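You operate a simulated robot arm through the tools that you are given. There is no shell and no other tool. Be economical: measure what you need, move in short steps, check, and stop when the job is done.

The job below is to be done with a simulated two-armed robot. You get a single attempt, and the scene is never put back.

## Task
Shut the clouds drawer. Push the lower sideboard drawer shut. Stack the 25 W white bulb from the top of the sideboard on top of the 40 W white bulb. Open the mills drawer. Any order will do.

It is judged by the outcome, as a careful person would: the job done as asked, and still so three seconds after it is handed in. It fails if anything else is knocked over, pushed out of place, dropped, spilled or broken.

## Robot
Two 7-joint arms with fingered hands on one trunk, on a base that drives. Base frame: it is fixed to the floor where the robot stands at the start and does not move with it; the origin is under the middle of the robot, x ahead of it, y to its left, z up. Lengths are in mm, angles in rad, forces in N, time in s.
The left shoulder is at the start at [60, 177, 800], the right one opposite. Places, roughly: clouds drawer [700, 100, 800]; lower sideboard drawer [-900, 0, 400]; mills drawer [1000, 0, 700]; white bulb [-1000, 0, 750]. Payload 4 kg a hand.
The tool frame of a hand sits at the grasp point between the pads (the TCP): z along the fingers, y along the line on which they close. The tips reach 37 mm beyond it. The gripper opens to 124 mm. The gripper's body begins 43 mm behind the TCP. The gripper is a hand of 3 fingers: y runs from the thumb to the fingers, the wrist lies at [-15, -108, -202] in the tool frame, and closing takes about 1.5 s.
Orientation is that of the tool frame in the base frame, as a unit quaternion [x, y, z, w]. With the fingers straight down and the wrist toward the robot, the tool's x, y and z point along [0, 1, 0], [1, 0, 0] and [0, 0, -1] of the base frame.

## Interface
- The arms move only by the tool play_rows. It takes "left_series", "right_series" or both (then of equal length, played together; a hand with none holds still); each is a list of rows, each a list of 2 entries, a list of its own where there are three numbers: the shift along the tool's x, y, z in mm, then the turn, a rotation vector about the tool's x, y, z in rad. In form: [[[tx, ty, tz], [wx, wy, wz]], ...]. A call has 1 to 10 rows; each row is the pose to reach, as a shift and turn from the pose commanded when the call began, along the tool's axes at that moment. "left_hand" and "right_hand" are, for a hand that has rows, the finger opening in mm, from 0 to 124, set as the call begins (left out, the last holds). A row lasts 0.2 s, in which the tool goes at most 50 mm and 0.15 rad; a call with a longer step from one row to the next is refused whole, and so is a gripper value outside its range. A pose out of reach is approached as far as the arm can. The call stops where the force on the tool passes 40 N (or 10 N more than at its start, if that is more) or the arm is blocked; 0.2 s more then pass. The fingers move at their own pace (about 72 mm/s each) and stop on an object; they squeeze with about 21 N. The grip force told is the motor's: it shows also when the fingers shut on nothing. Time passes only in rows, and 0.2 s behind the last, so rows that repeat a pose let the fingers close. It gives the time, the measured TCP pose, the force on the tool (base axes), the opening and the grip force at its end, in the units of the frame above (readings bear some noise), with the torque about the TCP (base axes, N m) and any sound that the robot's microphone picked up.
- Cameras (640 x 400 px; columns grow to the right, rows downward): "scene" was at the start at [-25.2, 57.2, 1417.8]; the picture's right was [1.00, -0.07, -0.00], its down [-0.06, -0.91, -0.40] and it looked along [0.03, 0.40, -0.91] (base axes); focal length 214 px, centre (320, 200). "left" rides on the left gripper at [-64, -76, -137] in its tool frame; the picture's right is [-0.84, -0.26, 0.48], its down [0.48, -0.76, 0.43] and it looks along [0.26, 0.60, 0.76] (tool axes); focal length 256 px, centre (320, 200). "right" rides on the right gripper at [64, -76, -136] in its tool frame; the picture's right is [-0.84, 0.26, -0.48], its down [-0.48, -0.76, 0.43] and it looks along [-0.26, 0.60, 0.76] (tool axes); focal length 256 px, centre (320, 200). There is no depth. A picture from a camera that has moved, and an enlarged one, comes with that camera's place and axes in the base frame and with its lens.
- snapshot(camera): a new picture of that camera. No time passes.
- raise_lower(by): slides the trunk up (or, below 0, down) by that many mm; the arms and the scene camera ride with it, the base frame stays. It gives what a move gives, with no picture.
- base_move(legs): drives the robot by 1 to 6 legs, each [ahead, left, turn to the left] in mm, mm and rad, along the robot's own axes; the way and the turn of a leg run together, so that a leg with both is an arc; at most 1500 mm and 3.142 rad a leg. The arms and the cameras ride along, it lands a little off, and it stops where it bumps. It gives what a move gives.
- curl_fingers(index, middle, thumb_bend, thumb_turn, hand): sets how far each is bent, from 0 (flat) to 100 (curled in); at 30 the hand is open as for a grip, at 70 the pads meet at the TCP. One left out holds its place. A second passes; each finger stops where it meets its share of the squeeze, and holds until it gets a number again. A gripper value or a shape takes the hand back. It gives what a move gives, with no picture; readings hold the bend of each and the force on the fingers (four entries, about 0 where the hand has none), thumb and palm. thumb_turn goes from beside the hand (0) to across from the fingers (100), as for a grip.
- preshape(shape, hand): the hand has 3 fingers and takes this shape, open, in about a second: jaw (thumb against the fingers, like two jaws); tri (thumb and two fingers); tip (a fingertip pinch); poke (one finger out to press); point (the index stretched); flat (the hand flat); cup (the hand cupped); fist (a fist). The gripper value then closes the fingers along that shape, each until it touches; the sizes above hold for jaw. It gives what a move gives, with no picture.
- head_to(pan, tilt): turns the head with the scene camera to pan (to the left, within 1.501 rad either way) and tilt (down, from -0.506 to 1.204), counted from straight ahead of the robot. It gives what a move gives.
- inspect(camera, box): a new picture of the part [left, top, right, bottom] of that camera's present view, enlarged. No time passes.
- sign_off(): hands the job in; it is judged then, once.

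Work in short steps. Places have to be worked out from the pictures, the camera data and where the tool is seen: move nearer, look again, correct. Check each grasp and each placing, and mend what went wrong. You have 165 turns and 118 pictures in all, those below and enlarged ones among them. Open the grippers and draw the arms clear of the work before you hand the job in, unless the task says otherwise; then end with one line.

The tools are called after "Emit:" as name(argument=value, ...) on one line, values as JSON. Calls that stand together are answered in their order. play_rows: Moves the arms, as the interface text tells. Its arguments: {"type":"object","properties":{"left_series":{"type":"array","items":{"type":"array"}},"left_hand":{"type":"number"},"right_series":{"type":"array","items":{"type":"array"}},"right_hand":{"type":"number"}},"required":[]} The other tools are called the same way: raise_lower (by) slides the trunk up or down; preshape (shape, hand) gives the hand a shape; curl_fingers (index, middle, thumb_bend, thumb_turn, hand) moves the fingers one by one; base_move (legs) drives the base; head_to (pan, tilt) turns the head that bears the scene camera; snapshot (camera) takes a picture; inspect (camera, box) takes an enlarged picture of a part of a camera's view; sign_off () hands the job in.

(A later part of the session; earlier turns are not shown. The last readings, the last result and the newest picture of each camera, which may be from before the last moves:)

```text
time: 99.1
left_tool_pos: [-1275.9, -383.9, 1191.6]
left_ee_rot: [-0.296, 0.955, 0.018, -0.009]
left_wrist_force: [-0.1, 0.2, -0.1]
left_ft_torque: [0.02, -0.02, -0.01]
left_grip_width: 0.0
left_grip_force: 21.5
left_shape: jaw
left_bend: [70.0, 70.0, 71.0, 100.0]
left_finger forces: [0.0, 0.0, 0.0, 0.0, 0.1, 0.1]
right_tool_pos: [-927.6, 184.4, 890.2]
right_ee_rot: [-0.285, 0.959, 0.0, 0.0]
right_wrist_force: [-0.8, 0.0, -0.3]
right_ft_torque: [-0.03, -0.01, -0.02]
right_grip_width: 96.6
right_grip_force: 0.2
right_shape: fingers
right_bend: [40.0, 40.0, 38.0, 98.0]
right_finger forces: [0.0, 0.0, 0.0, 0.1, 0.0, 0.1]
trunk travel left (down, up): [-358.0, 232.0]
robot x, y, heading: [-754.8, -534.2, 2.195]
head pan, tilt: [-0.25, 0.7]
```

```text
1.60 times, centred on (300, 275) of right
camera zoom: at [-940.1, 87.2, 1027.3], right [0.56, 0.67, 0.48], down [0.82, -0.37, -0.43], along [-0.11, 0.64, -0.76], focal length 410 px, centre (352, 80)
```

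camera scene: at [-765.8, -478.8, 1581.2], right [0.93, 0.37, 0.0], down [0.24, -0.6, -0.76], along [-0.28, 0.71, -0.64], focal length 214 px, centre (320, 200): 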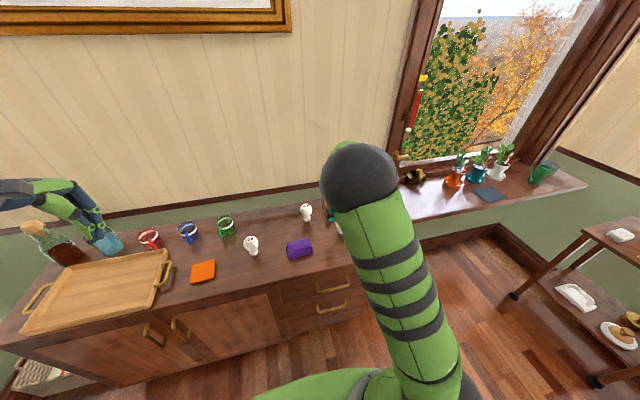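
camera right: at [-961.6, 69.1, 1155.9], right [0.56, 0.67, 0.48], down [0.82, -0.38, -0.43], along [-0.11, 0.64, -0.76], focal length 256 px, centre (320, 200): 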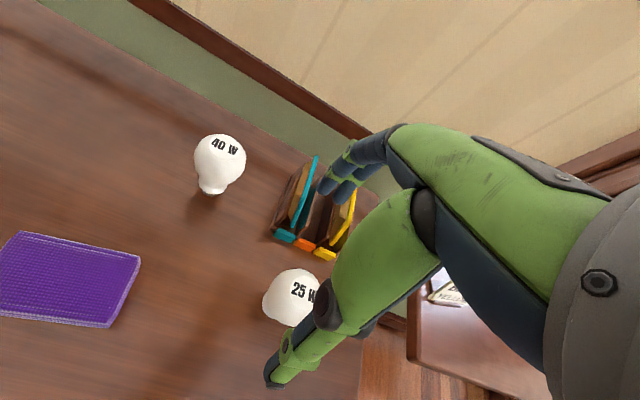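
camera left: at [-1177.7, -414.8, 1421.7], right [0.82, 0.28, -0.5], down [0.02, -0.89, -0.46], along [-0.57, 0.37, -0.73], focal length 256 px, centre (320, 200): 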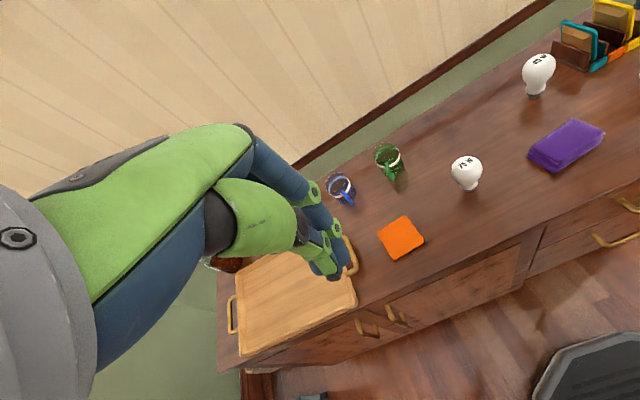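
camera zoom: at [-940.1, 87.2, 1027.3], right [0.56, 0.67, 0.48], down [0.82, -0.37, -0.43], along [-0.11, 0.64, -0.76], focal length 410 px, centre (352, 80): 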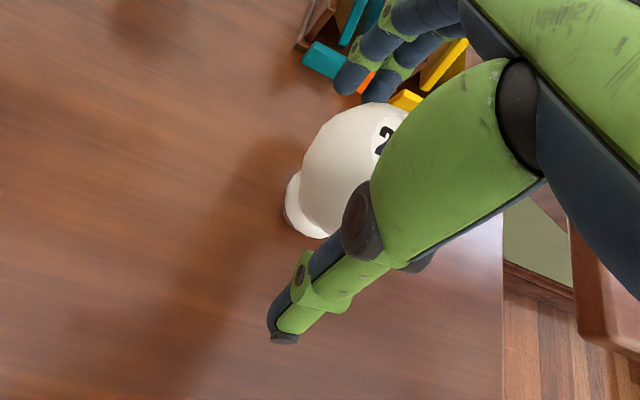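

No contact so far. I close gradually and watch for even contact.

Emit:
curl_fingers(hand="right", index=50, middle=50, thumb_bend=49)

Emit:
inspect(camera="right", box=[220, 170, 380, 370])

```text
time: 100.1
left_tool_pos: [-1276.0, -384.0, 1191.8]
left_ee_rot: [-0.297, 0.955, 0.017, -0.009]
left_wrist_force: [1.2, -0.3, 0.0]
left_ft_torque: [0.01, 0.02, -0.01]
left_grip_width: 0.2
left_grip_force: 20.6
left_shape: jaw
left_bend: [70.0, 70.0, 71.0, 100.0]
left_finger forces: [0.1, 0.0, 0.0, 0.0, 0.1, 0.0]
right_tool_pos: [-927.8, 185.4, 890.2]
right_ee_rot: [-0.285, 0.959, -0.001, -0.001]
right_wrist_force: [-0.7, -0.4, -0.7]
right_ft_torque: [-0.02, 0.02, -0.01]
right_grip_width: 64.2
right_grip_force: 0.1
right_shape: fingers
right_bend: [50.0, 50.0, 49.0, 98.0]
right_finger forces: [0.0, 0.1, 0.1, 0.0, 0.0, 0.1]
trunk travel left (down, up): [-358.0, 232.0]
robot x, y, heading: [-754.8, -530.6, 2.191]
head pan, tilt: [-0.25, 0.7]
```

```text
2.00 times, centred on (300, 270) of right
camera zoom: at [-940.3, 87.3, 1027.2], right [0.56, 0.67, 0.48], down [0.82, -0.37, -0.43], along [-0.11, 0.64, -0.76], focal length 512 px, centre (360, 60)
```

zoom: 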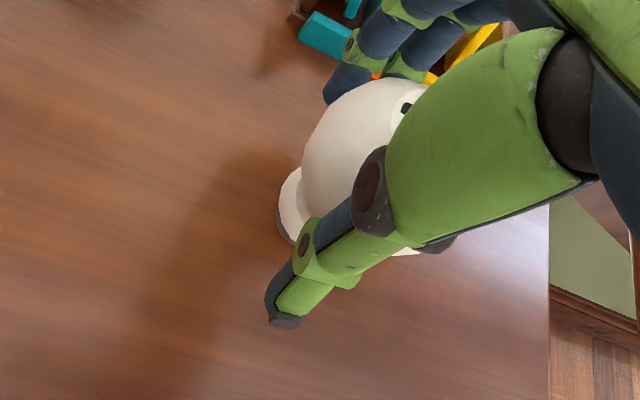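

Opening 64 mm with no contact, so the bulb is well centred. I close to grip.

Emit:
curl_fingers(hand="right", index=70, middle=70, thumb_bend=70)

Emit:
inspect(camera="right", box=[220, 170, 380, 370])

```text
time: 101.1
left_tool_pos: [-1276.5, -385.0, 1191.3]
left_ee_rot: [-0.296, 0.955, 0.017, -0.01]
left_wrist_force: [-0.2, 0.3, -0.5]
left_ft_torque: [0.0, 0.01, 0.03]
left_grip_width: 0.0
left_grip_force: 21.4
left_shape: jaw
left_bend: [70.0, 70.0, 71.0, 100.0]
left_finger forces: [0.1, 0.0, 0.0, 0.0, 0.1, 0.0]
right_tool_pos: [-928.3, 184.7, 890.4]
right_ee_rot: [-0.285, 0.959, -0.001, -0.001]
right_wrist_force: [-0.3, 1.1, 4.1]
right_ft_torque: [0.09, 0.03, 0.04]
right_grip_width: 48.0
right_grip_force: 19.1
right_shape: fingers
right_bend: [57.0, 54.0, 59.0, 97.0]
right_finger forces: [8.8, 9.2, 0.0, 0.0, 19.7, 0.1]
trunk travel left (down, up): [-358.0, 232.0]
robot x, y, heading: [-750.1, -532.8, 2.198]
head pan, tilt: [-0.25, 0.7]
```

```text
2.00 times, centred on (300, 270) of right
camera zoom: at [-940.2, 87.2, 1027.5], right [0.56, 0.67, 0.48], down [0.82, -0.37, -0.43], along [-0.11, 0.64, -0.76], focal length 512 px, centre (360, 60)
```

zoom: 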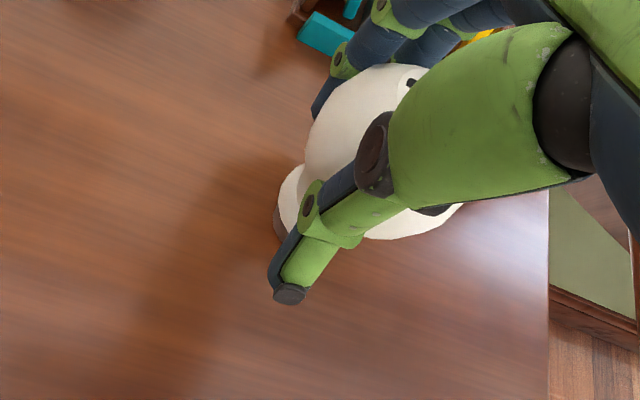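

Firm three-point grip (9/9/20 N). I lift 30 mm with the trunk and turn the left hand's camera toward the bulbs to check the tilt.

Emit:
raise_lower(by=30)

Emit:
play_rows(left_series=[[[0, 0, 0], [0, 0, 0.14]], [[0, 0, 0], [0, 0, 0.28]], [[0, 0, 0], [0, 0, 0.42]], [[0, 0, 0], [0, 0, 0.56]], [[0, 0, 0], [0, 0, 0.7]]])

Emit:
snapshot(camera="left")

Emit:
snapshot(camera="right")

```text
time: 101.8
left_tool_pos: [-1276.1, -384.3, 1220.0]
left_ee_rot: [-0.297, 0.955, 0.017, -0.008]
left_wrist_force: [-0.7, -0.1, 0.3]
left_ft_torque: [-0.03, 0.02, -0.02]
left_grip_width: 0.0
left_grip_force: 20.9
left_shape: jaw
left_bend: [70.0, 70.0, 71.0, 100.0]
left_finger forces: [0.0, 0.1, 0.1, 0.1, 0.0, 0.1]
right_tool_pos: [-927.8, 185.6, 921.4]
right_ee_rot: [-0.284, 0.959, -0.001, -0.001]
right_wrist_force: [-0.5, 0.8, -0.5]
right_ft_torque: [0.0, -0.02, 0.0]
right_grip_width: 47.7
right_grip_force: 18.6
right_shape: fingers
right_bend: [57.0, 54.0, 59.0, 97.0]
right_finger forces: [9.1, 9.7, 0.0, 0.0, 19.3, 0.0]
trunk travel left (down, up): [-388.0, 202.0]
robot x, y, heading: [-748.4, -532.8, 2.195]
head pan, tilt: [-0.25, 0.7]
```

```text
time: 103.0
left_tool_pos: [-1276.7, -383.9, 1221.2]
left_ee_rot: [0.05, 0.999, 0.014, -0.016]
left_wrist_force: [-0.3, 0.4, 0.5]
left_ft_torque: [0.01, -0.02, -0.01]
left_grip_width: 0.0
left_grip_force: 21.5
left_shape: jaw
left_bend: [70.0, 70.0, 71.0, 100.0]
left_finger forces: [0.0, 0.1, 0.0, 0.0, 0.1, 0.0]
right_tool_pos: [-927.8, 185.7, 919.8]
right_ee_rot: [-0.285, 0.958, -0.002, 0.0]
right_wrist_force: [-0.5, 0.1, -1.3]
right_ft_torque: [0.02, 0.02, 0.01]
right_grip_width: 47.7
right_grip_force: 18.7
right_shape: fingers
right_bend: [57.0, 54.0, 59.0, 97.0]
right_finger forces: [9.2, 9.6, 0.0, 0.0, 19.3, 0.0]
trunk travel left (down, up): [-388.0, 202.0]
robot x, y, heading: [-754.7, -534.1, 2.193]
head pan, tilt: [-0.25, 0.7]
```

```text
45 pictures are left
camera left: at [-1218.1, -470.3, 1353.8], right [0.79, -0.32, -0.51], down [-0.57, -0.69, -0.44], along [-0.21, 0.64, -0.74], focal length 256 px, centre (320, 200)
```

left: 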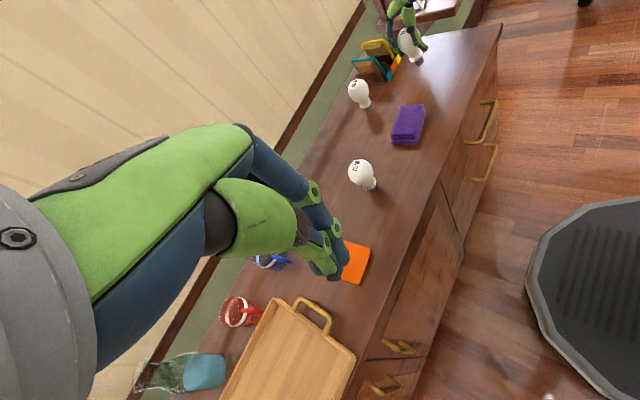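

```text
44 pictures are left
camera right: at [-940.4, 87.3, 1057.1], right [0.56, 0.67, 0.48], down [0.82, -0.37, -0.43], along [-0.11, 0.64, -0.76], focal length 256 px, centre (320, 200)
```

right: 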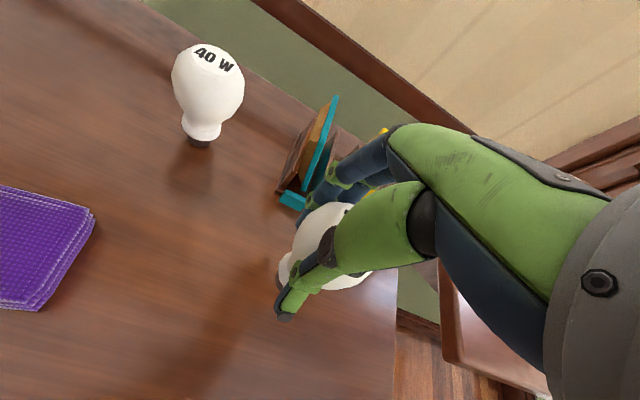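

The 40 W bulb shows a flat disc on top, which makes a seat for the cap. I enlarge the left view to check tilt.

Emit:
inspect(camera="left", box=[330, 0, 450, 120])

Emit:
inspect(camera="right", box=[160, 30, 260, 160])

```text
3.33 times, centred on (390, 60) of left
camera zoom: at [-1218.1, -470.3, 1353.8], right [0.79, -0.32, -0.51], down [-0.57, -0.69, -0.44], along [-0.21, 0.64, -0.74], focal length 853 px, centre (87, 667)
```

zoom: 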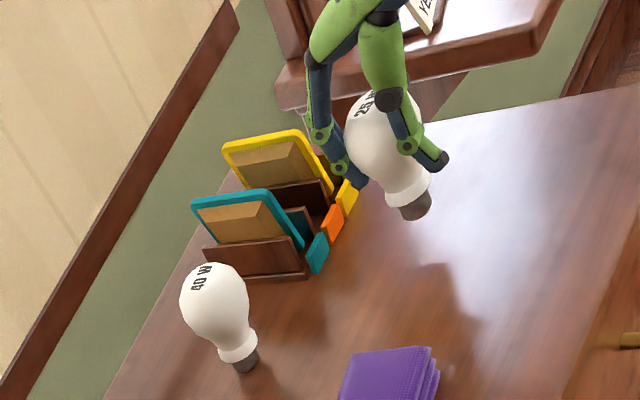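

```text
3.08 times, centred on (210, 95) of right
camera zoom: at [-940.4, 87.3, 1057.1], right [0.56, 0.67, 0.48], down [0.82, -0.37, -0.43], along [-0.11, 0.64, -0.76], focal length 788 px, centre (658, 523)
```

zoom: 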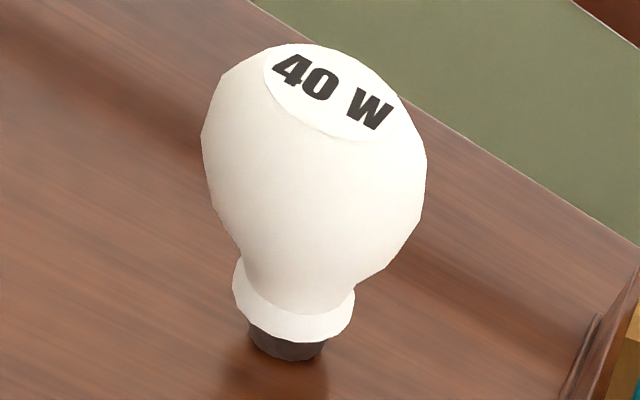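

The held bulb leans about 8° toward the fingers. I raise the trunk 110 mm to clear the 40 W bulb (top z≈915), then pitch the hand by -0.14 rad to bring the bulb upright.

Emit:
raise_lower(by=110)

Emit:
play_rows(right_series=[[[0, 0, 0], [-0.07, 0, 0]], [[0, 0, 0], [-0.14, 0, 0]], [[0, 0, 0], [-0.14, 0, 0]]])

Emit:
inspect(camera="left", box=[330, 0, 450, 120])

```text
time: 104.5
left_tool_pos: [-1277.6, -385.3, 1330.2]
left_ee_rot: [0.049, 0.999, 0.013, -0.014]
left_wrist_force: [-0.5, 0.3, 0.1]
left_ft_torque: [0.01, 0.01, -0.01]
left_grip_width: 0.0
left_grip_force: 21.2
left_shape: jaw
left_bend: [70.0, 70.0, 71.0, 100.0]
left_finger forces: [0.1, 0.1, 0.0, 0.1, 0.0, 0.1]
right_tool_pos: [-926.8, 185.1, 1031.2]
right_ee_rot: [-0.285, 0.959, -0.001, 0.0]
right_wrist_force: [0.0, 0.2, 0.0]
right_ft_torque: [0.02, -0.02, 0.02]
right_grip_width: 47.8
right_grip_force: 19.3
right_shape: fingers
right_bend: [57.0, 54.0, 59.0, 97.0]
right_finger forces: [9.1, 9.5, 0.0, 0.0, 19.4, 0.0]
trunk travel left (down, up): [-498.0, 92.0]
robot x, y, heading: [-750.7, -530.4, 2.198]
head pan, tilt: [-0.25, 0.7]
```

```text
time: 105.3
left_tool_pos: [-1275.0, -384.0, 1329.9]
left_ee_rot: [0.048, 0.999, 0.014, -0.014]
left_wrist_force: [0.0, 0.0, -0.3]
left_ft_torque: [0.02, 0.01, 0.02]
left_grip_width: 0.0
left_grip_force: 21.1
left_shape: jaw
left_bend: [70.0, 70.0, 71.0, 100.0]
left_finger forces: [0.0, 0.1, 0.0, 0.0, 0.1, 0.0]
right_tool_pos: [-927.3, 184.3, 1030.9]
right_ee_rot: [-0.283, 0.956, 0.066, -0.022]
right_wrist_force: [-0.2, -0.7, 0.4]
right_ft_torque: [0.01, -0.01, 0.0]
right_grip_width: 47.6
right_grip_force: 18.8
right_shape: fingers
right_bend: [57.0, 54.0, 59.0, 97.0]
right_finger forces: [9.0, 9.6, 0.0, 0.0, 19.2, 0.1]
trunk travel left (down, up): [-498.0, 92.0]
robot x, y, heading: [-749.8, -532.2, 2.198]
head pan, tilt: [-0.25, 0.7]
```

```text
3.33 times, centred on (390, 60) of left
camera zoom: at [-1217.9, -470.1, 1463.8], right [0.79, -0.32, -0.51], down [-0.57, -0.7, -0.44], along [-0.22, 0.64, -0.74], focal length 853 px, centre (87, 667)
```

zoom: 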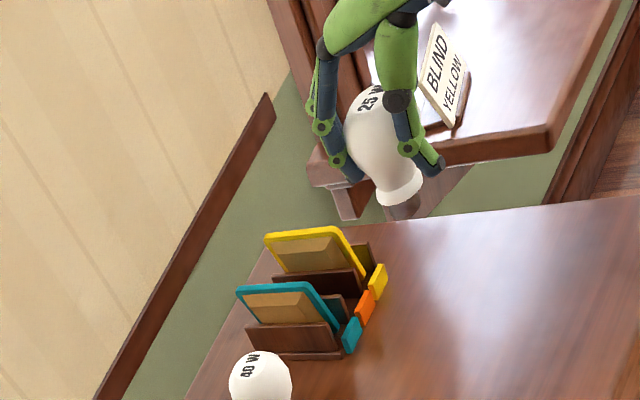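

In the left view the bulb is now within about 1–2° of vertical. I check from the other cameras for tilt the other way.

Emit:
snapshot(camera="scene")

Emit:
inspect(camera="right", box=[240, 160, 380, 340])

```text
40 pictures are left
camera scene: at [-765.5, -478.7, 1624.1], right [0.93, 0.37, 0.0], down [0.24, -0.6, -0.76], along [-0.28, 0.71, -0.64], focal length 214 px, centre (320, 200)
```

scene: 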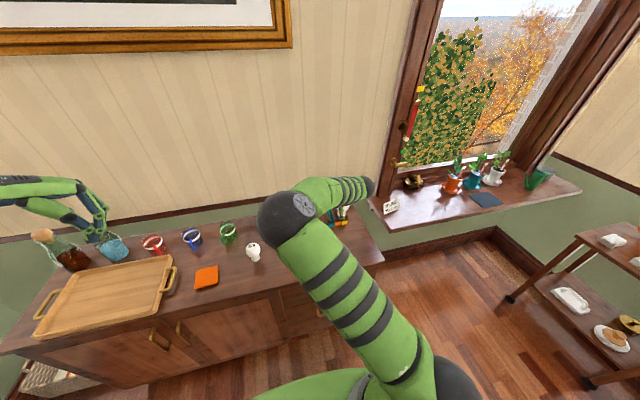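

```text
2.22 times, centred on (310, 250) of right
camera zoom: at [-930.4, 71.9, 1155.3], right [0.6, 0.61, 0.51], down [0.78, -0.32, -0.54], along [-0.17, 0.72, -0.67], focal length 569 px, centre (342, 89)
```

zoom: 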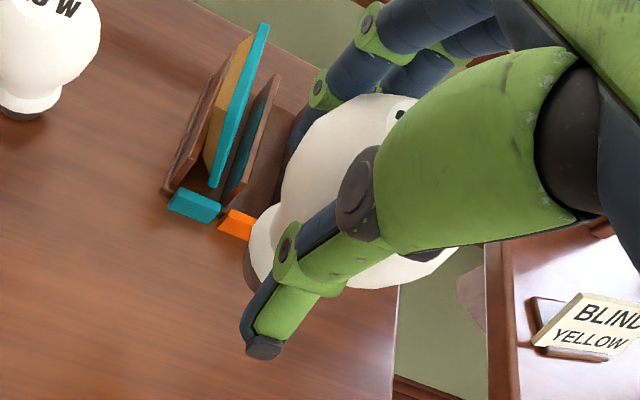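

The bulb looks upright in both views, cap bottom about z 953, 38 mm above the 40 W top. I move toward the 40 W bulb in small rows.

Emit:
play_rows(right_series=[[[20, 13, 2], [0, 0, 0]], [[45, 30, 4], [0, 0, 0]], [[70, 46, 7], [0, 0, 0]], [[95, 63, 9], [0, 0, 0]], [[118, 78, 11], [0, 0, 0]], [[130, 86, 12], [0, 0, 0]], [[130, 86, 12], [0, 0, 0]]])

Emit:
inspect(camera="right", box=[200, 120, 380, 340])

Emit:
snapshot(camera="left")

```text
time: 106.9
left_tool_pos: [-1276.5, -384.9, 1330.5]
left_ee_rot: [0.048, 0.999, 0.013, -0.015]
left_wrist_force: [-0.4, -0.1, -0.3]
left_ft_torque: [0.05, 0.02, 0.03]
left_grip_width: 0.1
left_grip_force: 21.4
left_shape: jaw
left_bend: [70.0, 70.0, 71.0, 100.0]
left_finger forces: [0.1, 0.1, 0.0, 0.0, 0.0, 0.1]
right_tool_pos: [-1084.7, 187.0, 1031.5]
right_ee_rot: [-0.284, 0.956, 0.066, -0.02]
right_wrist_force: [-0.3, -0.4, -0.1]
right_ft_torque: [0.0, -0.01, 0.01]
right_grip_width: 47.6
right_grip_force: 19.0
right_shape: fingers
right_bend: [57.0, 54.0, 59.0, 97.0]
right_finger forces: [8.9, 9.6, 0.0, 0.0, 19.1, 0.1]
trunk travel left (down, up): [-498.0, 92.0]
robot x, y, heading: [-751.3, -532.2, 2.191]
head pan, tilt: [-0.25, 0.7]
```

```text
1.82 times, centred on (290, 230) of right
camera zoom: at [-1086.8, 74.4, 1155.4], right [0.6, 0.61, 0.51], down [0.78, -0.32, -0.54], along [-0.17, 0.72, -0.67], focal length 465 px, centre (374, 146)
```

zoom: 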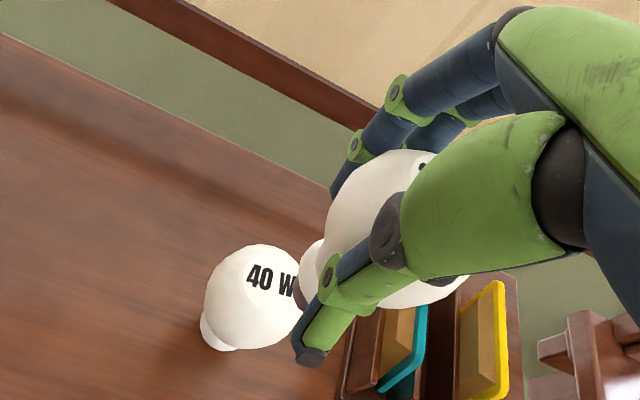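

```text
37 pictures are left
camera left: at [-1217.9, -470.2, 1463.8], right [0.79, -0.32, -0.51], down [-0.57, -0.7, -0.44], along [-0.22, 0.64, -0.74], focal length 256 px, centre (320, 200)
```

left: 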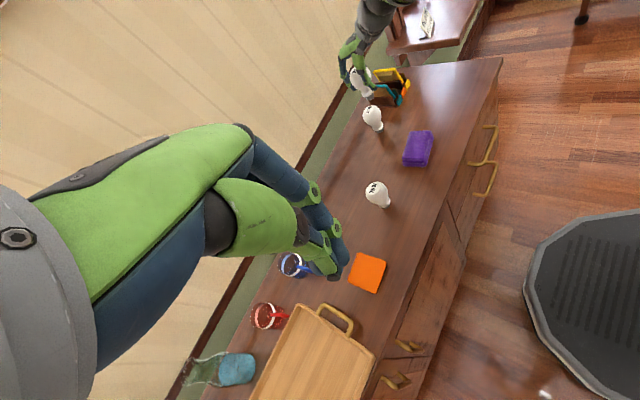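

I enlarge the left view to compare cap and disc.

Emit:
inspect(camera="left", box=[330, 50, 420, 140])

```text
4.44 times, centred on (375, 95) of left
camera zoom: at [-1217.9, -470.2, 1463.8], right [0.79, -0.32, -0.51], down [-0.57, -0.7, -0.44], along [-0.22, 0.64, -0.74], focal length 1138 px, centre (76, 667)
```

zoom: 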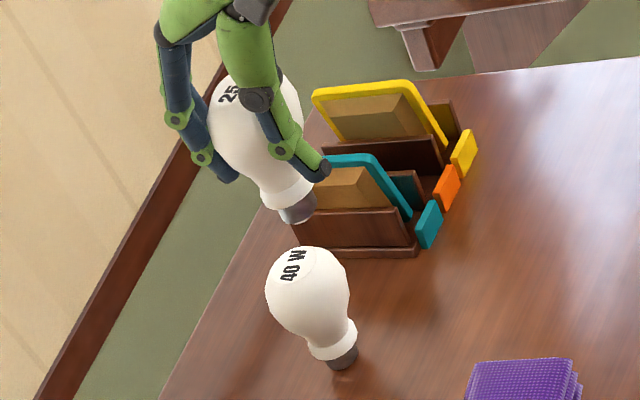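

Both views agree the cap must move about (-17,+5) mm. I apply that and come down about 20 mm.

Emit:
play_rows(right_series=[[[6, 7, 1], [0, 0, 0]], [[11.5, 13.3, 2], [0, 0, 0]], [[11.5, 12, 12], [0, 0, 0]], [[11.5, 10.5, 22], [0, 0, 0]], [[11.5, 10.5, 22], [0, 0, 0]]])

Emit:
inspect(camera="left", box=[340, 60, 400, 120])

Emit:
inspect(camera="right", box=[220, 180, 340, 320])

```text
time: 108.1
left_tool_pos: [-1277.2, -384.5, 1331.0]
left_ee_rot: [0.048, 0.999, 0.014, -0.015]
left_wrist_force: [-0.2, 0.1, -0.3]
left_ft_torque: [-0.02, 0.0, -0.01]
left_grip_width: 0.0
left_grip_force: 21.2
left_shape: jaw
left_bend: [70.0, 70.0, 71.0, 100.0]
left_finger forces: [0.0, 0.1, 0.0, 0.0, 0.0, 0.0]
right_tool_pos: [-1100.6, 192.7, 1010.1]
right_ee_rot: [-0.285, 0.956, 0.066, -0.021]
right_wrist_force: [-0.2, -0.7, -0.8]
right_ft_torque: [0.0, 0.01, 0.0]
right_grip_width: 47.3
right_grip_force: 18.7
right_shape: fingers
right_bend: [57.0, 54.0, 59.0, 97.0]
right_finger forces: [8.9, 9.5, 0.0, 0.0, 19.0, 0.1]
trunk travel left (down, up): [-498.0, 92.0]
robot x, y, heading: [-753.3, -532.0, 2.192]
head pan, tilt: [-0.25, 0.7]
```

```text
6.67 times, centred on (370, 90) of left
camera zoom: at [-1217.9, -470.2, 1463.8], right [0.79, -0.32, -0.51], down [-0.57, -0.7, -0.44], along [-0.22, 0.64, -0.74], focal length 1707 px, centre (-13, 933)
```

zoom: 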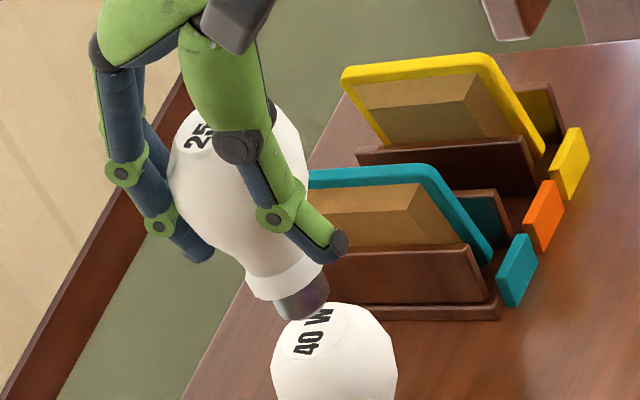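

```text
2.86 times, centred on (280, 250) of right
camera zoom: at [-1103.9, 78.9, 1135.1], right [0.6, 0.62, 0.51], down [0.78, -0.32, -0.54], along [-0.17, 0.72, -0.67], focal length 731 px, centre (434, 57)
```

zoom: 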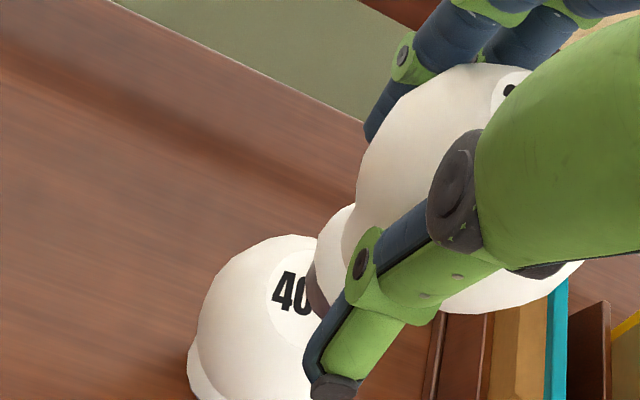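

Projecting the cap straight down lands it on the disc centre in both views. I lower 11 mm.

Emit:
play_rows(right_series=[[[0, -0.6, 4], [0, 0, 0]], [[0, -1.1, 8], [0, 0, 0]], [[0, -1.5, 11], [0, 0, 0]], [[0, -1.5, 11], [0, 0, 0]]])

Emit:
inspect(camera="left", box=[350, 70, 400, 120])

```text
time: 109.1
left_tool_pos: [-1276.5, -384.1, 1330.9]
left_ee_rot: [0.049, 0.999, 0.014, -0.014]
left_wrist_force: [-0.5, -0.8, 0.3]
left_ft_torque: [-0.01, 0.01, -0.03]
left_grip_width: 0.0
left_grip_force: 21.0
left_shape: jaw
left_bend: [70.0, 70.0, 71.0, 100.0]
left_finger forces: [0.0, 0.0, 0.1, 0.0, 0.0, 0.0]
right_tool_pos: [-1102.4, 191.4, 997.6]
right_ee_rot: [-0.284, 0.956, 0.066, -0.02]
right_wrist_force: [0.0, -1.2, -0.6]
right_ft_torque: [-0.03, -0.03, -0.01]
right_grip_width: 47.7
right_grip_force: 19.5
right_shape: fingers
right_bend: [57.0, 54.0, 59.0, 97.0]
right_finger forces: [8.9, 9.7, 0.1, 0.1, 19.1, 0.0]
trunk travel left (down, up): [-498.0, 92.0]
robot x, y, heading: [-752.1, -534.0, 2.196]
head pan, tilt: [-0.25, 0.7]
```

```text
8.00 times, centred on (375, 95) of left
camera zoom: at [-1217.9, -470.1, 1463.8], right [0.79, -0.32, -0.51], down [-0.57, -0.7, -0.44], along [-0.22, 0.64, -0.74], focal length 2048 px, centre (-120, 1040)
```

zoom: 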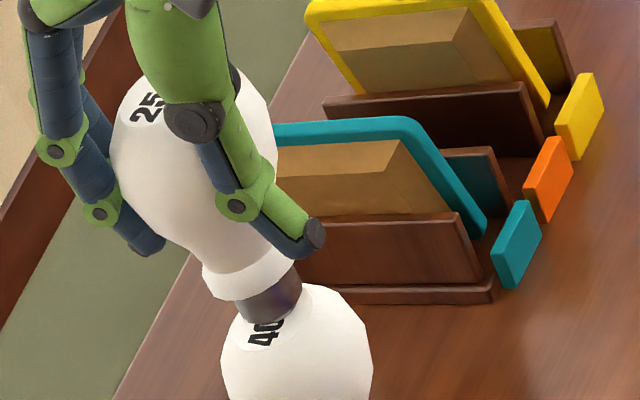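

Cap centre lines up with the disc, about 5 mm to go. I creep down.

Emit:
play_rows(right_series=[[[0, -0.2, 1.5], [0, 0, 0]], [[0, -0.4, 3], [0, 0, 0]], [[0, -0.6, 4.2], [0, 0, 0]], [[0, -0.6, 4.2], [0, 0, 0]]])

Emit:
inspect(camera="left", box=[350, 70, 400, 120])

```text
time: 110.1
left_tool_pos: [-1275.4, -384.7, 1330.6]
left_ee_rot: [0.048, 0.999, 0.013, -0.014]
left_wrist_force: [-0.9, 0.4, -1.3]
left_ft_torque: [-0.03, -0.01, -0.02]
left_grip_width: 0.2
left_grip_force: 20.9
left_shape: jaw
left_bend: [70.0, 70.0, 71.0, 100.0]
left_finger forces: [0.0, 0.0, 0.0, 0.1, 0.1, 0.0]
right_tool_pos: [-1100.8, 192.0, 995.1]
right_ee_rot: [-0.284, 0.956, 0.066, -0.02]
right_wrist_force: [-0.5, 0.2, -0.1]
right_ft_torque: [0.01, -0.01, 0.01]
right_grip_width: 47.7
right_grip_force: 18.4
right_shape: fingers
right_bend: [57.0, 54.0, 59.0, 97.0]
right_finger forces: [8.9, 9.6, 0.0, 0.0, 19.0, 0.1]
trunk travel left (down, up): [-498.0, 92.0]
robot x, y, heading: [-750.0, -531.8, 2.195]
head pan, tilt: [-0.25, 0.7]
```

```text
8.00 times, centred on (375, 95) of left
camera zoom: at [-1217.9, -470.2, 1463.8], right [0.79, -0.32, -0.51], down [-0.57, -0.7, -0.44], along [-0.22, 0.64, -0.74], focal length 2048 px, centre (-120, 1040)
```

zoom: 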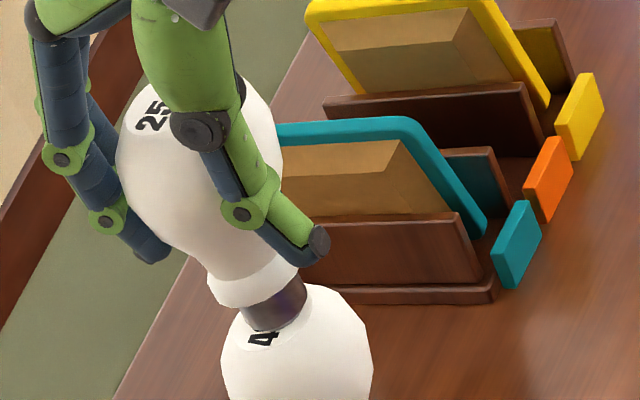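

Not yet touching (force 0). I creep down a little further.

Emit:
play_rows(right_series=[[[0, -0.15, 1.2], [0, 0, 0]], [[0, -0.3, 2.4], [0, 0, 0]], [[0, -0.3, 2.4], [0, 0, 0]]])

```text
time: 110.9
left_tool_pos: [-1276.7, -383.8, 1331.6]
left_ee_rot: [0.049, 0.999, 0.014, -0.014]
left_wrist_force: [-0.3, -0.6, 0.2]
left_ft_torque: [0.0, -0.01, -0.02]
left_grip_width: 0.0
left_grip_force: 21.0
left_shape: jaw
left_bend: [70.0, 70.0, 71.0, 100.0]
left_finger forces: [0.0, 0.0, 0.1, 0.0, 0.1, 0.1]
right_tool_pos: [-1101.3, 191.1, 994.0]
right_ee_rot: [-0.284, 0.956, 0.066, -0.021]
right_wrist_force: [-0.6, 0.4, 7.3]
right_ft_torque: [0.2, 0.08, 0.0]
right_grip_width: 47.1
right_grip_force: 17.9
right_shape: fingers
right_bend: [57.0, 54.0, 59.0, 97.0]
right_finger forces: [8.4, 8.5, 0.0, 0.1, 19.3, 0.0]
trunk travel left (down, up): [-498.0, 92.0]
robot x, y, heading: [-754.1, -535.0, 2.192]
head pan, tilt: [-0.25, 0.7]
```

Contact at 7 N; the torque suggests the far edge of the cap touches first, so the bulb leans slightly forward. I correct the pitch a touch, keeping the cap in place.

Emit:
play_rows(right_series=[[[0, -1.5, -0.4], [-0.02, 0, 0]], [[0, -3, -0.6], [-0.04, 0, 0]], [[0, -3, -0.6], [-0.04, 0, 0]]])

Emit:
inspect(camera="left", box=[350, 70, 400, 120])

Emit:
inspect(camera="right", box=[220, 180, 340, 320])

```text
time: 111.7
left_tool_pos: [-1276.4, -385.7, 1330.6]
left_ee_rot: [0.049, 0.999, 0.014, -0.015]
left_wrist_force: [-0.4, 0.8, 0.1]
left_ft_torque: [-0.01, 0.04, 0.0]
left_grip_width: 0.2
left_grip_force: 21.2
left_shape: jaw
left_bend: [70.0, 70.0, 71.0, 100.0]
left_finger forces: [0.0, 0.0, 0.0, 0.0, 0.0, 0.1]
right_tool_pos: [-1099.9, 189.7, 993.1]
right_ee_rot: [-0.284, 0.955, 0.086, -0.026]
right_wrist_force: [-0.3, -0.2, 6.7]
right_ft_torque: [0.03, -0.05, 0.05]
right_grip_width: 46.8
right_grip_force: 18.9
right_shape: fingers
right_bend: [57.0, 54.0, 59.0, 97.0]
right_finger forces: [9.2, 8.8, 0.0, 0.1, 19.4, 0.0]
trunk travel left (down, up): [-498.0, 92.0]
robot x, y, heading: [-753.6, -531.7, 2.194]
head pan, tilt: [-0.25, 0.7]
```

```text
8.00 times, centred on (375, 95) of left
camera zoom: at [-1217.7, -470.8, 1463.9], right [0.79, -0.32, -0.51], down [-0.57, -0.7, -0.44], along [-0.22, 0.64, -0.74], focal length 2048 px, centre (-120, 1040)
```

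zoom: 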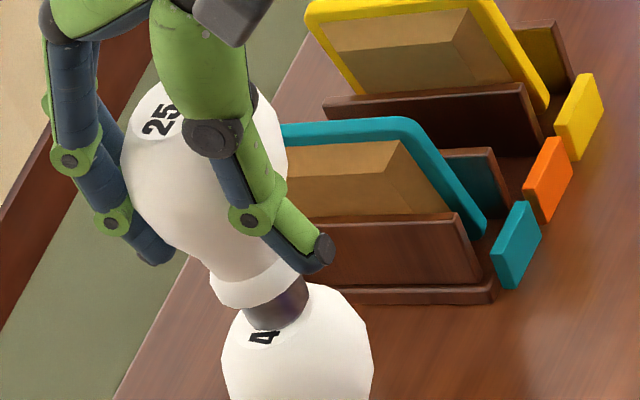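

```text
2.86 times, centred on (280, 250) of right
camera zoom: at [-1099.3, 71.5, 1114.1], right [0.61, 0.6, 0.52], down [0.77, -0.3, -0.56], along [-0.18, 0.74, -0.64], focal length 731 px, centre (434, 57)
```

zoom: 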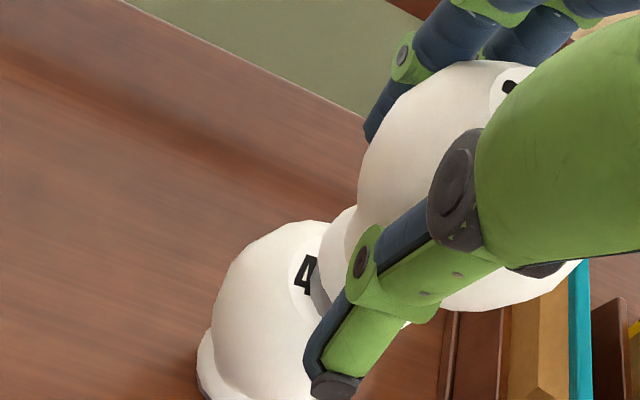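

Torque is now about zero with 7 N of contact, so the cap is seated nearly flat and centred. I ease the fingers open by small equal amounts.

Emit:
play_rows(right_series=[[[0, 1, -0.3], [0.013, 0, 0]], [[0, 1, -0.5], [0.013, 0, 0]]])

Emit:
curl_fingers(hand="right", index=54, middle=51, thumb_bend=56)

Emit:
inspect(camera="left", box=[350, 70, 400, 120])

```text
time: 112.3
left_tool_pos: [-1275.6, -385.9, 1332.2]
left_ee_rot: [0.049, 0.999, 0.014, -0.015]
left_wrist_force: [0.7, -0.1, -0.1]
left_ft_torque: [0.01, 0.0, 0.01]
left_grip_width: 0.0
left_grip_force: 21.7
left_shape: jaw
left_bend: [70.0, 70.0, 71.0, 100.0]
left_finger forces: [0.1, 0.1, 0.0, 0.0, 0.0, 0.0]
right_tool_pos: [-1099.6, 188.9, 993.2]
right_ee_rot: [-0.284, 0.955, 0.08, -0.026]
right_wrist_force: [-0.1, 0.1, 4.9]
right_ft_torque: [0.1, 0.05, 0.02]
right_grip_width: 46.7
right_grip_force: 18.9
right_shape: fingers
right_bend: [57.0, 54.0, 59.0, 97.0]
right_finger forces: [8.9, 9.0, 0.0, 0.0, 19.5, 0.0]
trunk travel left (down, up): [-498.0, 92.0]
robot x, y, heading: [-755.1, -532.9, 2.189]
head pan, tilt: [-0.25, 0.7]
```

```text
time: 113.3
left_tool_pos: [-1276.1, -385.7, 1332.4]
left_ee_rot: [0.048, 0.999, 0.013, -0.014]
left_wrist_force: [-0.5, 0.5, -0.1]
left_ft_torque: [0.01, 0.04, 0.04]
left_grip_width: 0.1
left_grip_force: 21.0
left_shape: jaw
left_bend: [70.0, 70.0, 71.0, 100.0]
left_finger forces: [0.1, 0.0, 0.1, 0.0, 0.0, 0.0]
right_tool_pos: [-1100.4, 189.3, 993.9]
right_ee_rot: [-0.284, 0.955, 0.079, -0.025]
right_wrist_force: [0.6, 0.2, -0.7]
right_ft_torque: [0.01, 0.01, 0.01]
right_grip_width: 47.7
right_grip_force: 1.7
right_shape: fingers
right_bend: [54.0, 50.0, 56.0, 97.0]
right_finger forces: [0.2, 1.2, 0.0, 0.0, 1.4, 0.1]
trunk travel left (down, up): [-498.0, 92.0]
robot x, y, heading: [-751.0, -535.7, 2.197]
head pan, tilt: [-0.25, 0.7]
```

```text
8.00 times, centred on (375, 95) of left
camera zoom: at [-1217.9, -470.1, 1463.8], right [0.79, -0.32, -0.51], down [-0.57, -0.7, -0.44], along [-0.22, 0.64, -0.74], focal length 2048 px, centre (-120, 1040)
```

zoom: 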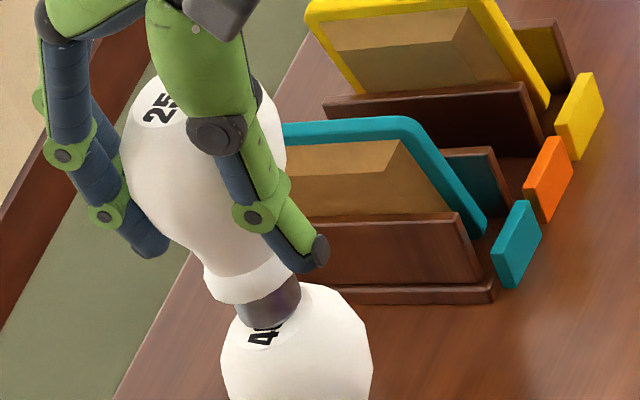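

Grip is nearly released, but the cap may have lifted about a millimetre. I go down 1.5 mm to be sure it is seated.

Emit:
play_rows(right_series=[[[0, -0.2, 0.8], [0, 0, 0]], [[0, -0.3, 1.6], [0, 0, 0]], [[0, -0.3, 1.6], [0, 0, 0]]])

Emit:
inspect(camera="left", box=[360, 80, 390, 110])

Emit:
inspect(camera="right", box=[220, 180, 340, 320])

```text
time: 114.1
left_tool_pos: [-1275.3, -385.2, 1330.7]
left_ee_rot: [0.049, 0.999, 0.013, -0.014]
left_wrist_force: [-0.9, -0.6, 0.4]
left_ft_torque: [-0.03, 0.01, 0.0]
left_grip_width: 0.0
left_grip_force: 20.3
left_shape: jaw
left_bend: [70.0, 70.0, 71.0, 100.0]
left_finger forces: [0.0, 0.0, 0.0, 0.0, 0.1, 0.0]
right_tool_pos: [-1100.9, 189.9, 991.5]
right_ee_rot: [-0.284, 0.955, 0.079, -0.024]
right_wrist_force: [0.5, 0.2, 1.1]
right_ft_torque: [0.02, -0.04, -0.02]
right_grip_width: 47.9
right_grip_force: 1.7
right_shape: fingers
right_bend: [54.0, 50.0, 56.0, 97.0]
right_finger forces: [0.1, 1.1, 0.0, 0.1, 1.2, 0.0]
trunk travel left (down, up): [-498.0, 92.0]
robot x, y, heading: [-754.1, -530.8, 2.19]
head pan, tilt: [-0.25, 0.7]
```

```text
13.33 times, centred on (375, 95) of left
camera zoom: at [-1217.9, -470.2, 1463.8], right [0.79, -0.32, -0.51], down [-0.57, -0.7, -0.44], along [-0.22, 0.64, -0.74], focal length 3413 px, centre (-413, 1600)
```

zoom: 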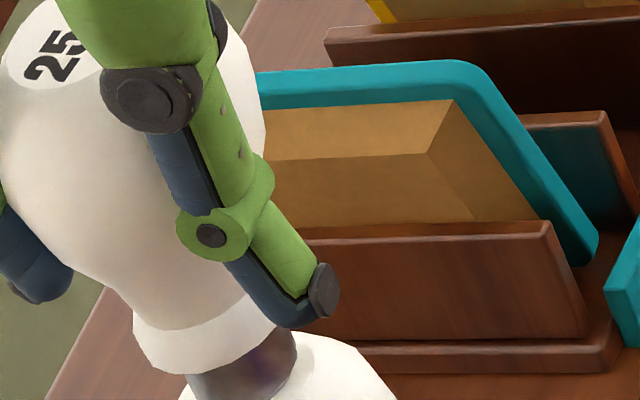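

```text
2.86 times, centred on (280, 250) of right
camera zoom: at [-1100.7, 74.0, 1114.0], right [0.61, 0.6, 0.52], down [0.77, -0.31, -0.56], along [-0.18, 0.74, -0.65], focal length 731 px, centre (434, 57)
```

zoom: 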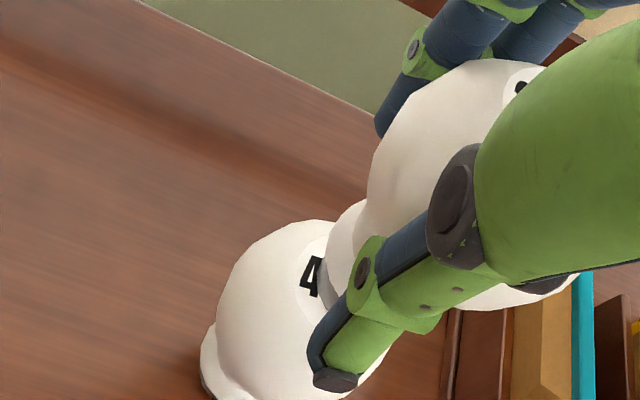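

It bears lightly on the 40 W bulb. I check the seat in the left view.

Emit:
inspect(camera="left", box=[350, 80, 400, 130])

```text
8.00 times, centred on (375, 105) of left
camera zoom: at [-1217.9, -470.2, 1463.8], right [0.79, -0.32, -0.51], down [-0.57, -0.7, -0.44], along [-0.22, 0.64, -0.74], focal length 2048 px, centre (-120, 960)
```

zoom: 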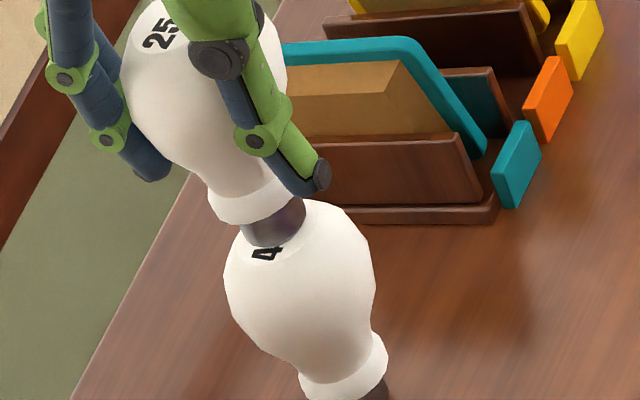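

The cap sits on the disc within about 3 mm of the axis. I open the fingers further in equal amounts.

Emit:
curl_fingers(hand="right", index=49, middle=46, thumb_bend=51)

Emit:
inspect(camera="left", box=[350, 80, 400, 130])

```text
time: 115.1
left_tool_pos: [-1274.5, -384.8, 1330.1]
left_ee_rot: [0.048, 0.999, 0.014, -0.014]
left_wrist_force: [-1.0, 0.0, 0.3]
left_ft_torque: [0.01, 0.01, -0.01]
left_grip_width: 0.1
left_grip_force: 21.1
left_shape: jaw
left_bend: [70.0, 70.0, 71.0, 100.0]
left_finger forces: [0.0, 0.0, 0.1, 0.0, 0.0, 0.0]
right_tool_pos: [-1100.2, 189.7, 991.1]
right_ee_rot: [-0.284, 0.955, 0.079, -0.025]
right_wrist_force: [-0.5, -0.5, 0.1]
right_ft_torque: [-0.04, 0.0, 0.03]
right_grip_width: 62.1
right_grip_force: 0.0
right_shape: fingers
right_bend: [49.0, 46.0, 51.0, 97.0]
right_finger forces: [0.0, 0.0, 0.1, 0.0, 0.1, 0.0]
trunk travel left (down, up): [-498.0, 92.0]
robot x, y, heading: [-751.4, -534.8, 2.194]
head pan, tilt: [-0.25, 0.7]
```

```text
8.00 times, centred on (375, 105) of left
camera zoom: at [-1217.9, -470.2, 1463.8], right [0.79, -0.32, -0.51], down [-0.57, -0.7, -0.44], along [-0.22, 0.64, -0.74], focal length 2048 px, centre (-120, 960)
```

zoom: 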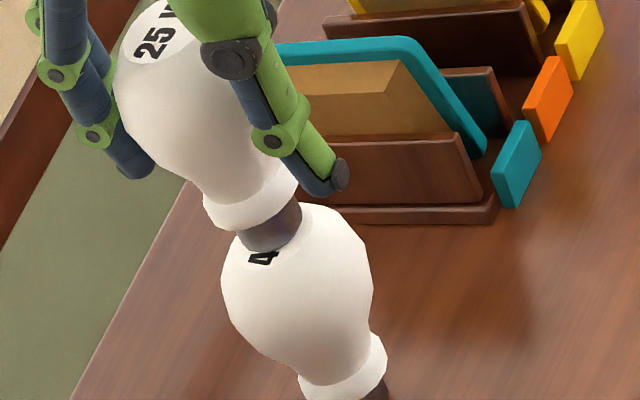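

Finger forces are zero, but I want to be sure it isn't leaning. I wait a second and compare.

Emit:
play_rows(right_series=[[[0, 0, 0], [0, 0, 0]], [[0, 0, 0], [0, 0, 0]], [[0, 0, 0], [0, 0, 0]], [[0, 0, 0], [0, 0, 0]], [[0, 0, 0], [0, 0, 0]]])

Emit:
inspect(camera="left", box=[350, 75, 400, 125])

Emit:
inspect(camera="right", box=[220, 150, 360, 340])

```text
time: 116.3
left_tool_pos: [-1276.2, -384.5, 1331.9]
left_ee_rot: [0.049, 0.999, 0.015, -0.014]
left_wrist_force: [-0.8, -0.5, 0.6]
left_ft_torque: [-0.01, 0.0, -0.01]
left_grip_width: 0.2
left_grip_force: 20.8
left_shape: jaw
left_bend: [70.0, 70.0, 71.0, 100.0]
left_finger forces: [0.1, 0.0, 0.0, 0.0, 0.1, 0.1]
right_tool_pos: [-1101.1, 190.5, 991.8]
right_ee_rot: [-0.284, 0.955, 0.079, -0.024]
right_wrist_force: [0.8, 0.2, 0.1]
right_ft_torque: [-0.03, -0.03, -0.02]
right_grip_width: 61.9
right_grip_force: 0.1
right_shape: fingers
right_bend: [49.0, 46.0, 51.0, 97.0]
right_finger forces: [0.0, 0.0, 0.0, 0.0, 0.0, 0.0]
trunk travel left (down, up): [-498.0, 92.0]
robot x, y, heading: [-754.5, -532.7, 2.194]
head pan, tilt: [-0.25, 0.7]
```

```text
8.00 times, centred on (375, 100) of left
camera zoom: at [-1217.9, -470.2, 1463.8], right [0.79, -0.32, -0.51], down [-0.57, -0.7, -0.44], along [-0.22, 0.64, -0.74], focal length 2048 px, centre (-120, 1000)
```

zoom: 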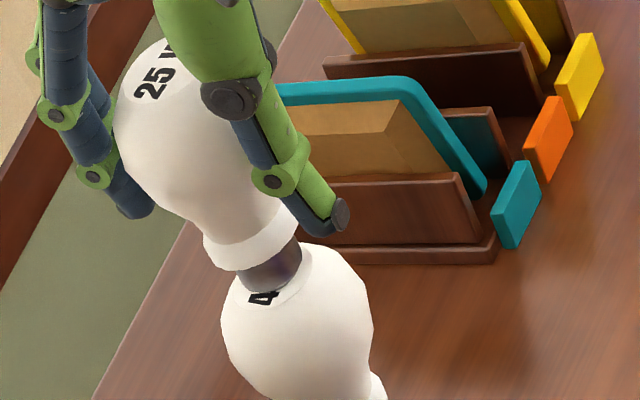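

```text
2.11 times, centred on (290, 245) of right
camera zoom: at [-1100.8, 74.0, 1113.9], right [0.61, 0.6, 0.52], down [0.77, -0.31, -0.56], along [-0.18, 0.74, -0.65], focal length 539 px, centre (383, 105)
```

zoom: 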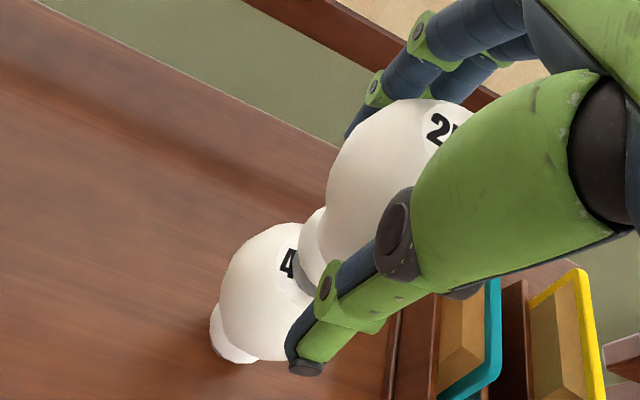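

Nothing has changed, and forces read zero. I open only the far fingers slightly to confirm the bulb stays put.

Emit:
curl_fingers(hand="right", index=46, middle=43)

Emit:
inspect(camera="left", box=[350, 75, 400, 125])

```text
time: 117.3
left_tool_pos: [-1277.1, -385.5, 1329.9]
left_ee_rot: [0.05, 0.999, 0.014, -0.014]
left_wrist_force: [-0.2, -1.4, -0.5]
left_ft_torque: [0.0, -0.01, 0.01]
left_grip_width: 0.4
left_grip_force: 21.3
left_shape: jaw
left_bend: [70.0, 70.0, 71.0, 100.0]
left_finger forces: [0.0, 0.0, 0.0, 0.0, 0.0, 0.0]
right_tool_pos: [-1099.8, 188.9, 991.6]
right_ee_rot: [-0.284, 0.955, 0.08, -0.025]
right_wrist_force: [0.3, 0.1, -0.1]
right_ft_torque: [-0.01, -0.01, -0.03]
right_grip_width: 66.7
right_grip_force: 0.0
right_shape: fingers
right_bend: [46.0, 43.0, 51.0, 97.0]
right_finger forces: [0.0, 0.0, 0.1, 0.0, 0.0, 0.1]
trunk travel left (down, up): [-498.0, 92.0]
robot x, y, heading: [-748.6, -527.0, 2.194]
head pan, tilt: [-0.25, 0.7]
```

```text
8.00 times, centred on (375, 100) of left
camera zoom: at [-1217.9, -470.2, 1463.8], right [0.79, -0.32, -0.51], down [-0.57, -0.7, -0.44], along [-0.22, 0.64, -0.74], focal length 2048 px, centre (-120, 1000)
```

zoom: 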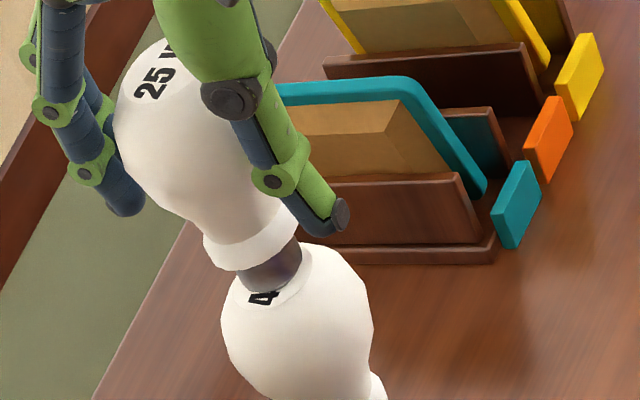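

The bulb stays exactly put. I open wide and then rise straight up with the trunk.

Emit:
curl_fingers(hand="right", index=31, middle=31, thumb_bend=31)

Emit:
inspect(camera="left", box=[335, 65, 405, 135])

```text
time: 118.3
left_tool_pos: [-1276.4, -386.0, 1330.1]
left_ee_rot: [0.049, 0.999, 0.014, -0.014]
left_wrist_force: [0.2, 0.0, 0.0]
left_ft_torque: [-0.01, 0.0, 0.01]
left_grip_width: 0.0
left_grip_force: 21.0
left_shape: jaw
left_bend: [70.0, 70.0, 71.0, 100.0]
left_finger forces: [0.0, 0.0, 0.0, 0.0, 0.0, 0.0]
right_tool_pos: [-1101.2, 189.4, 992.4]
right_ee_rot: [-0.284, 0.955, 0.079, -0.025]
right_wrist_force: [-1.3, 0.5, -0.6]
right_ft_torque: [-0.03, 0.0, 0.0]
right_grip_width: 120.1
right_grip_force: 0.1
right_shape: fingers
right_bend: [31.0, 31.0, 31.0, 97.0]
right_finger forces: [0.1, 0.1, 0.0, 0.0, 0.1, 0.0]
trunk travel left (down, up): [-498.0, 92.0]
robot x, y, heading: [-749.1, -529.7, 2.195]
head pan, tilt: [-0.25, 0.7]
```

```text
5.71 times, centred on (370, 100) of left
camera zoom: at [-1217.9, -470.2, 1463.8], right [0.79, -0.32, -0.51], down [-0.57, -0.7, -0.44], along [-0.22, 0.64, -0.74], focal length 1463 px, centre (34, 771)
```

zoom: 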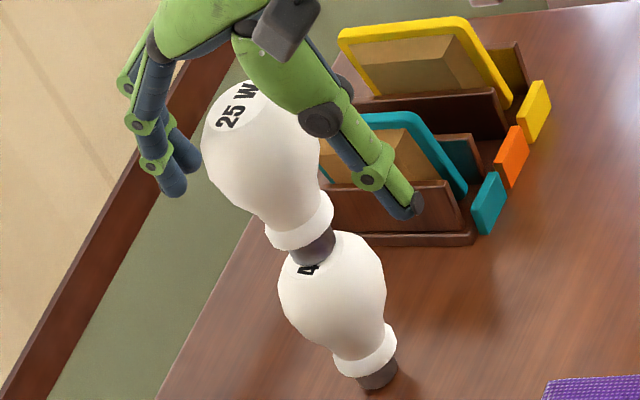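

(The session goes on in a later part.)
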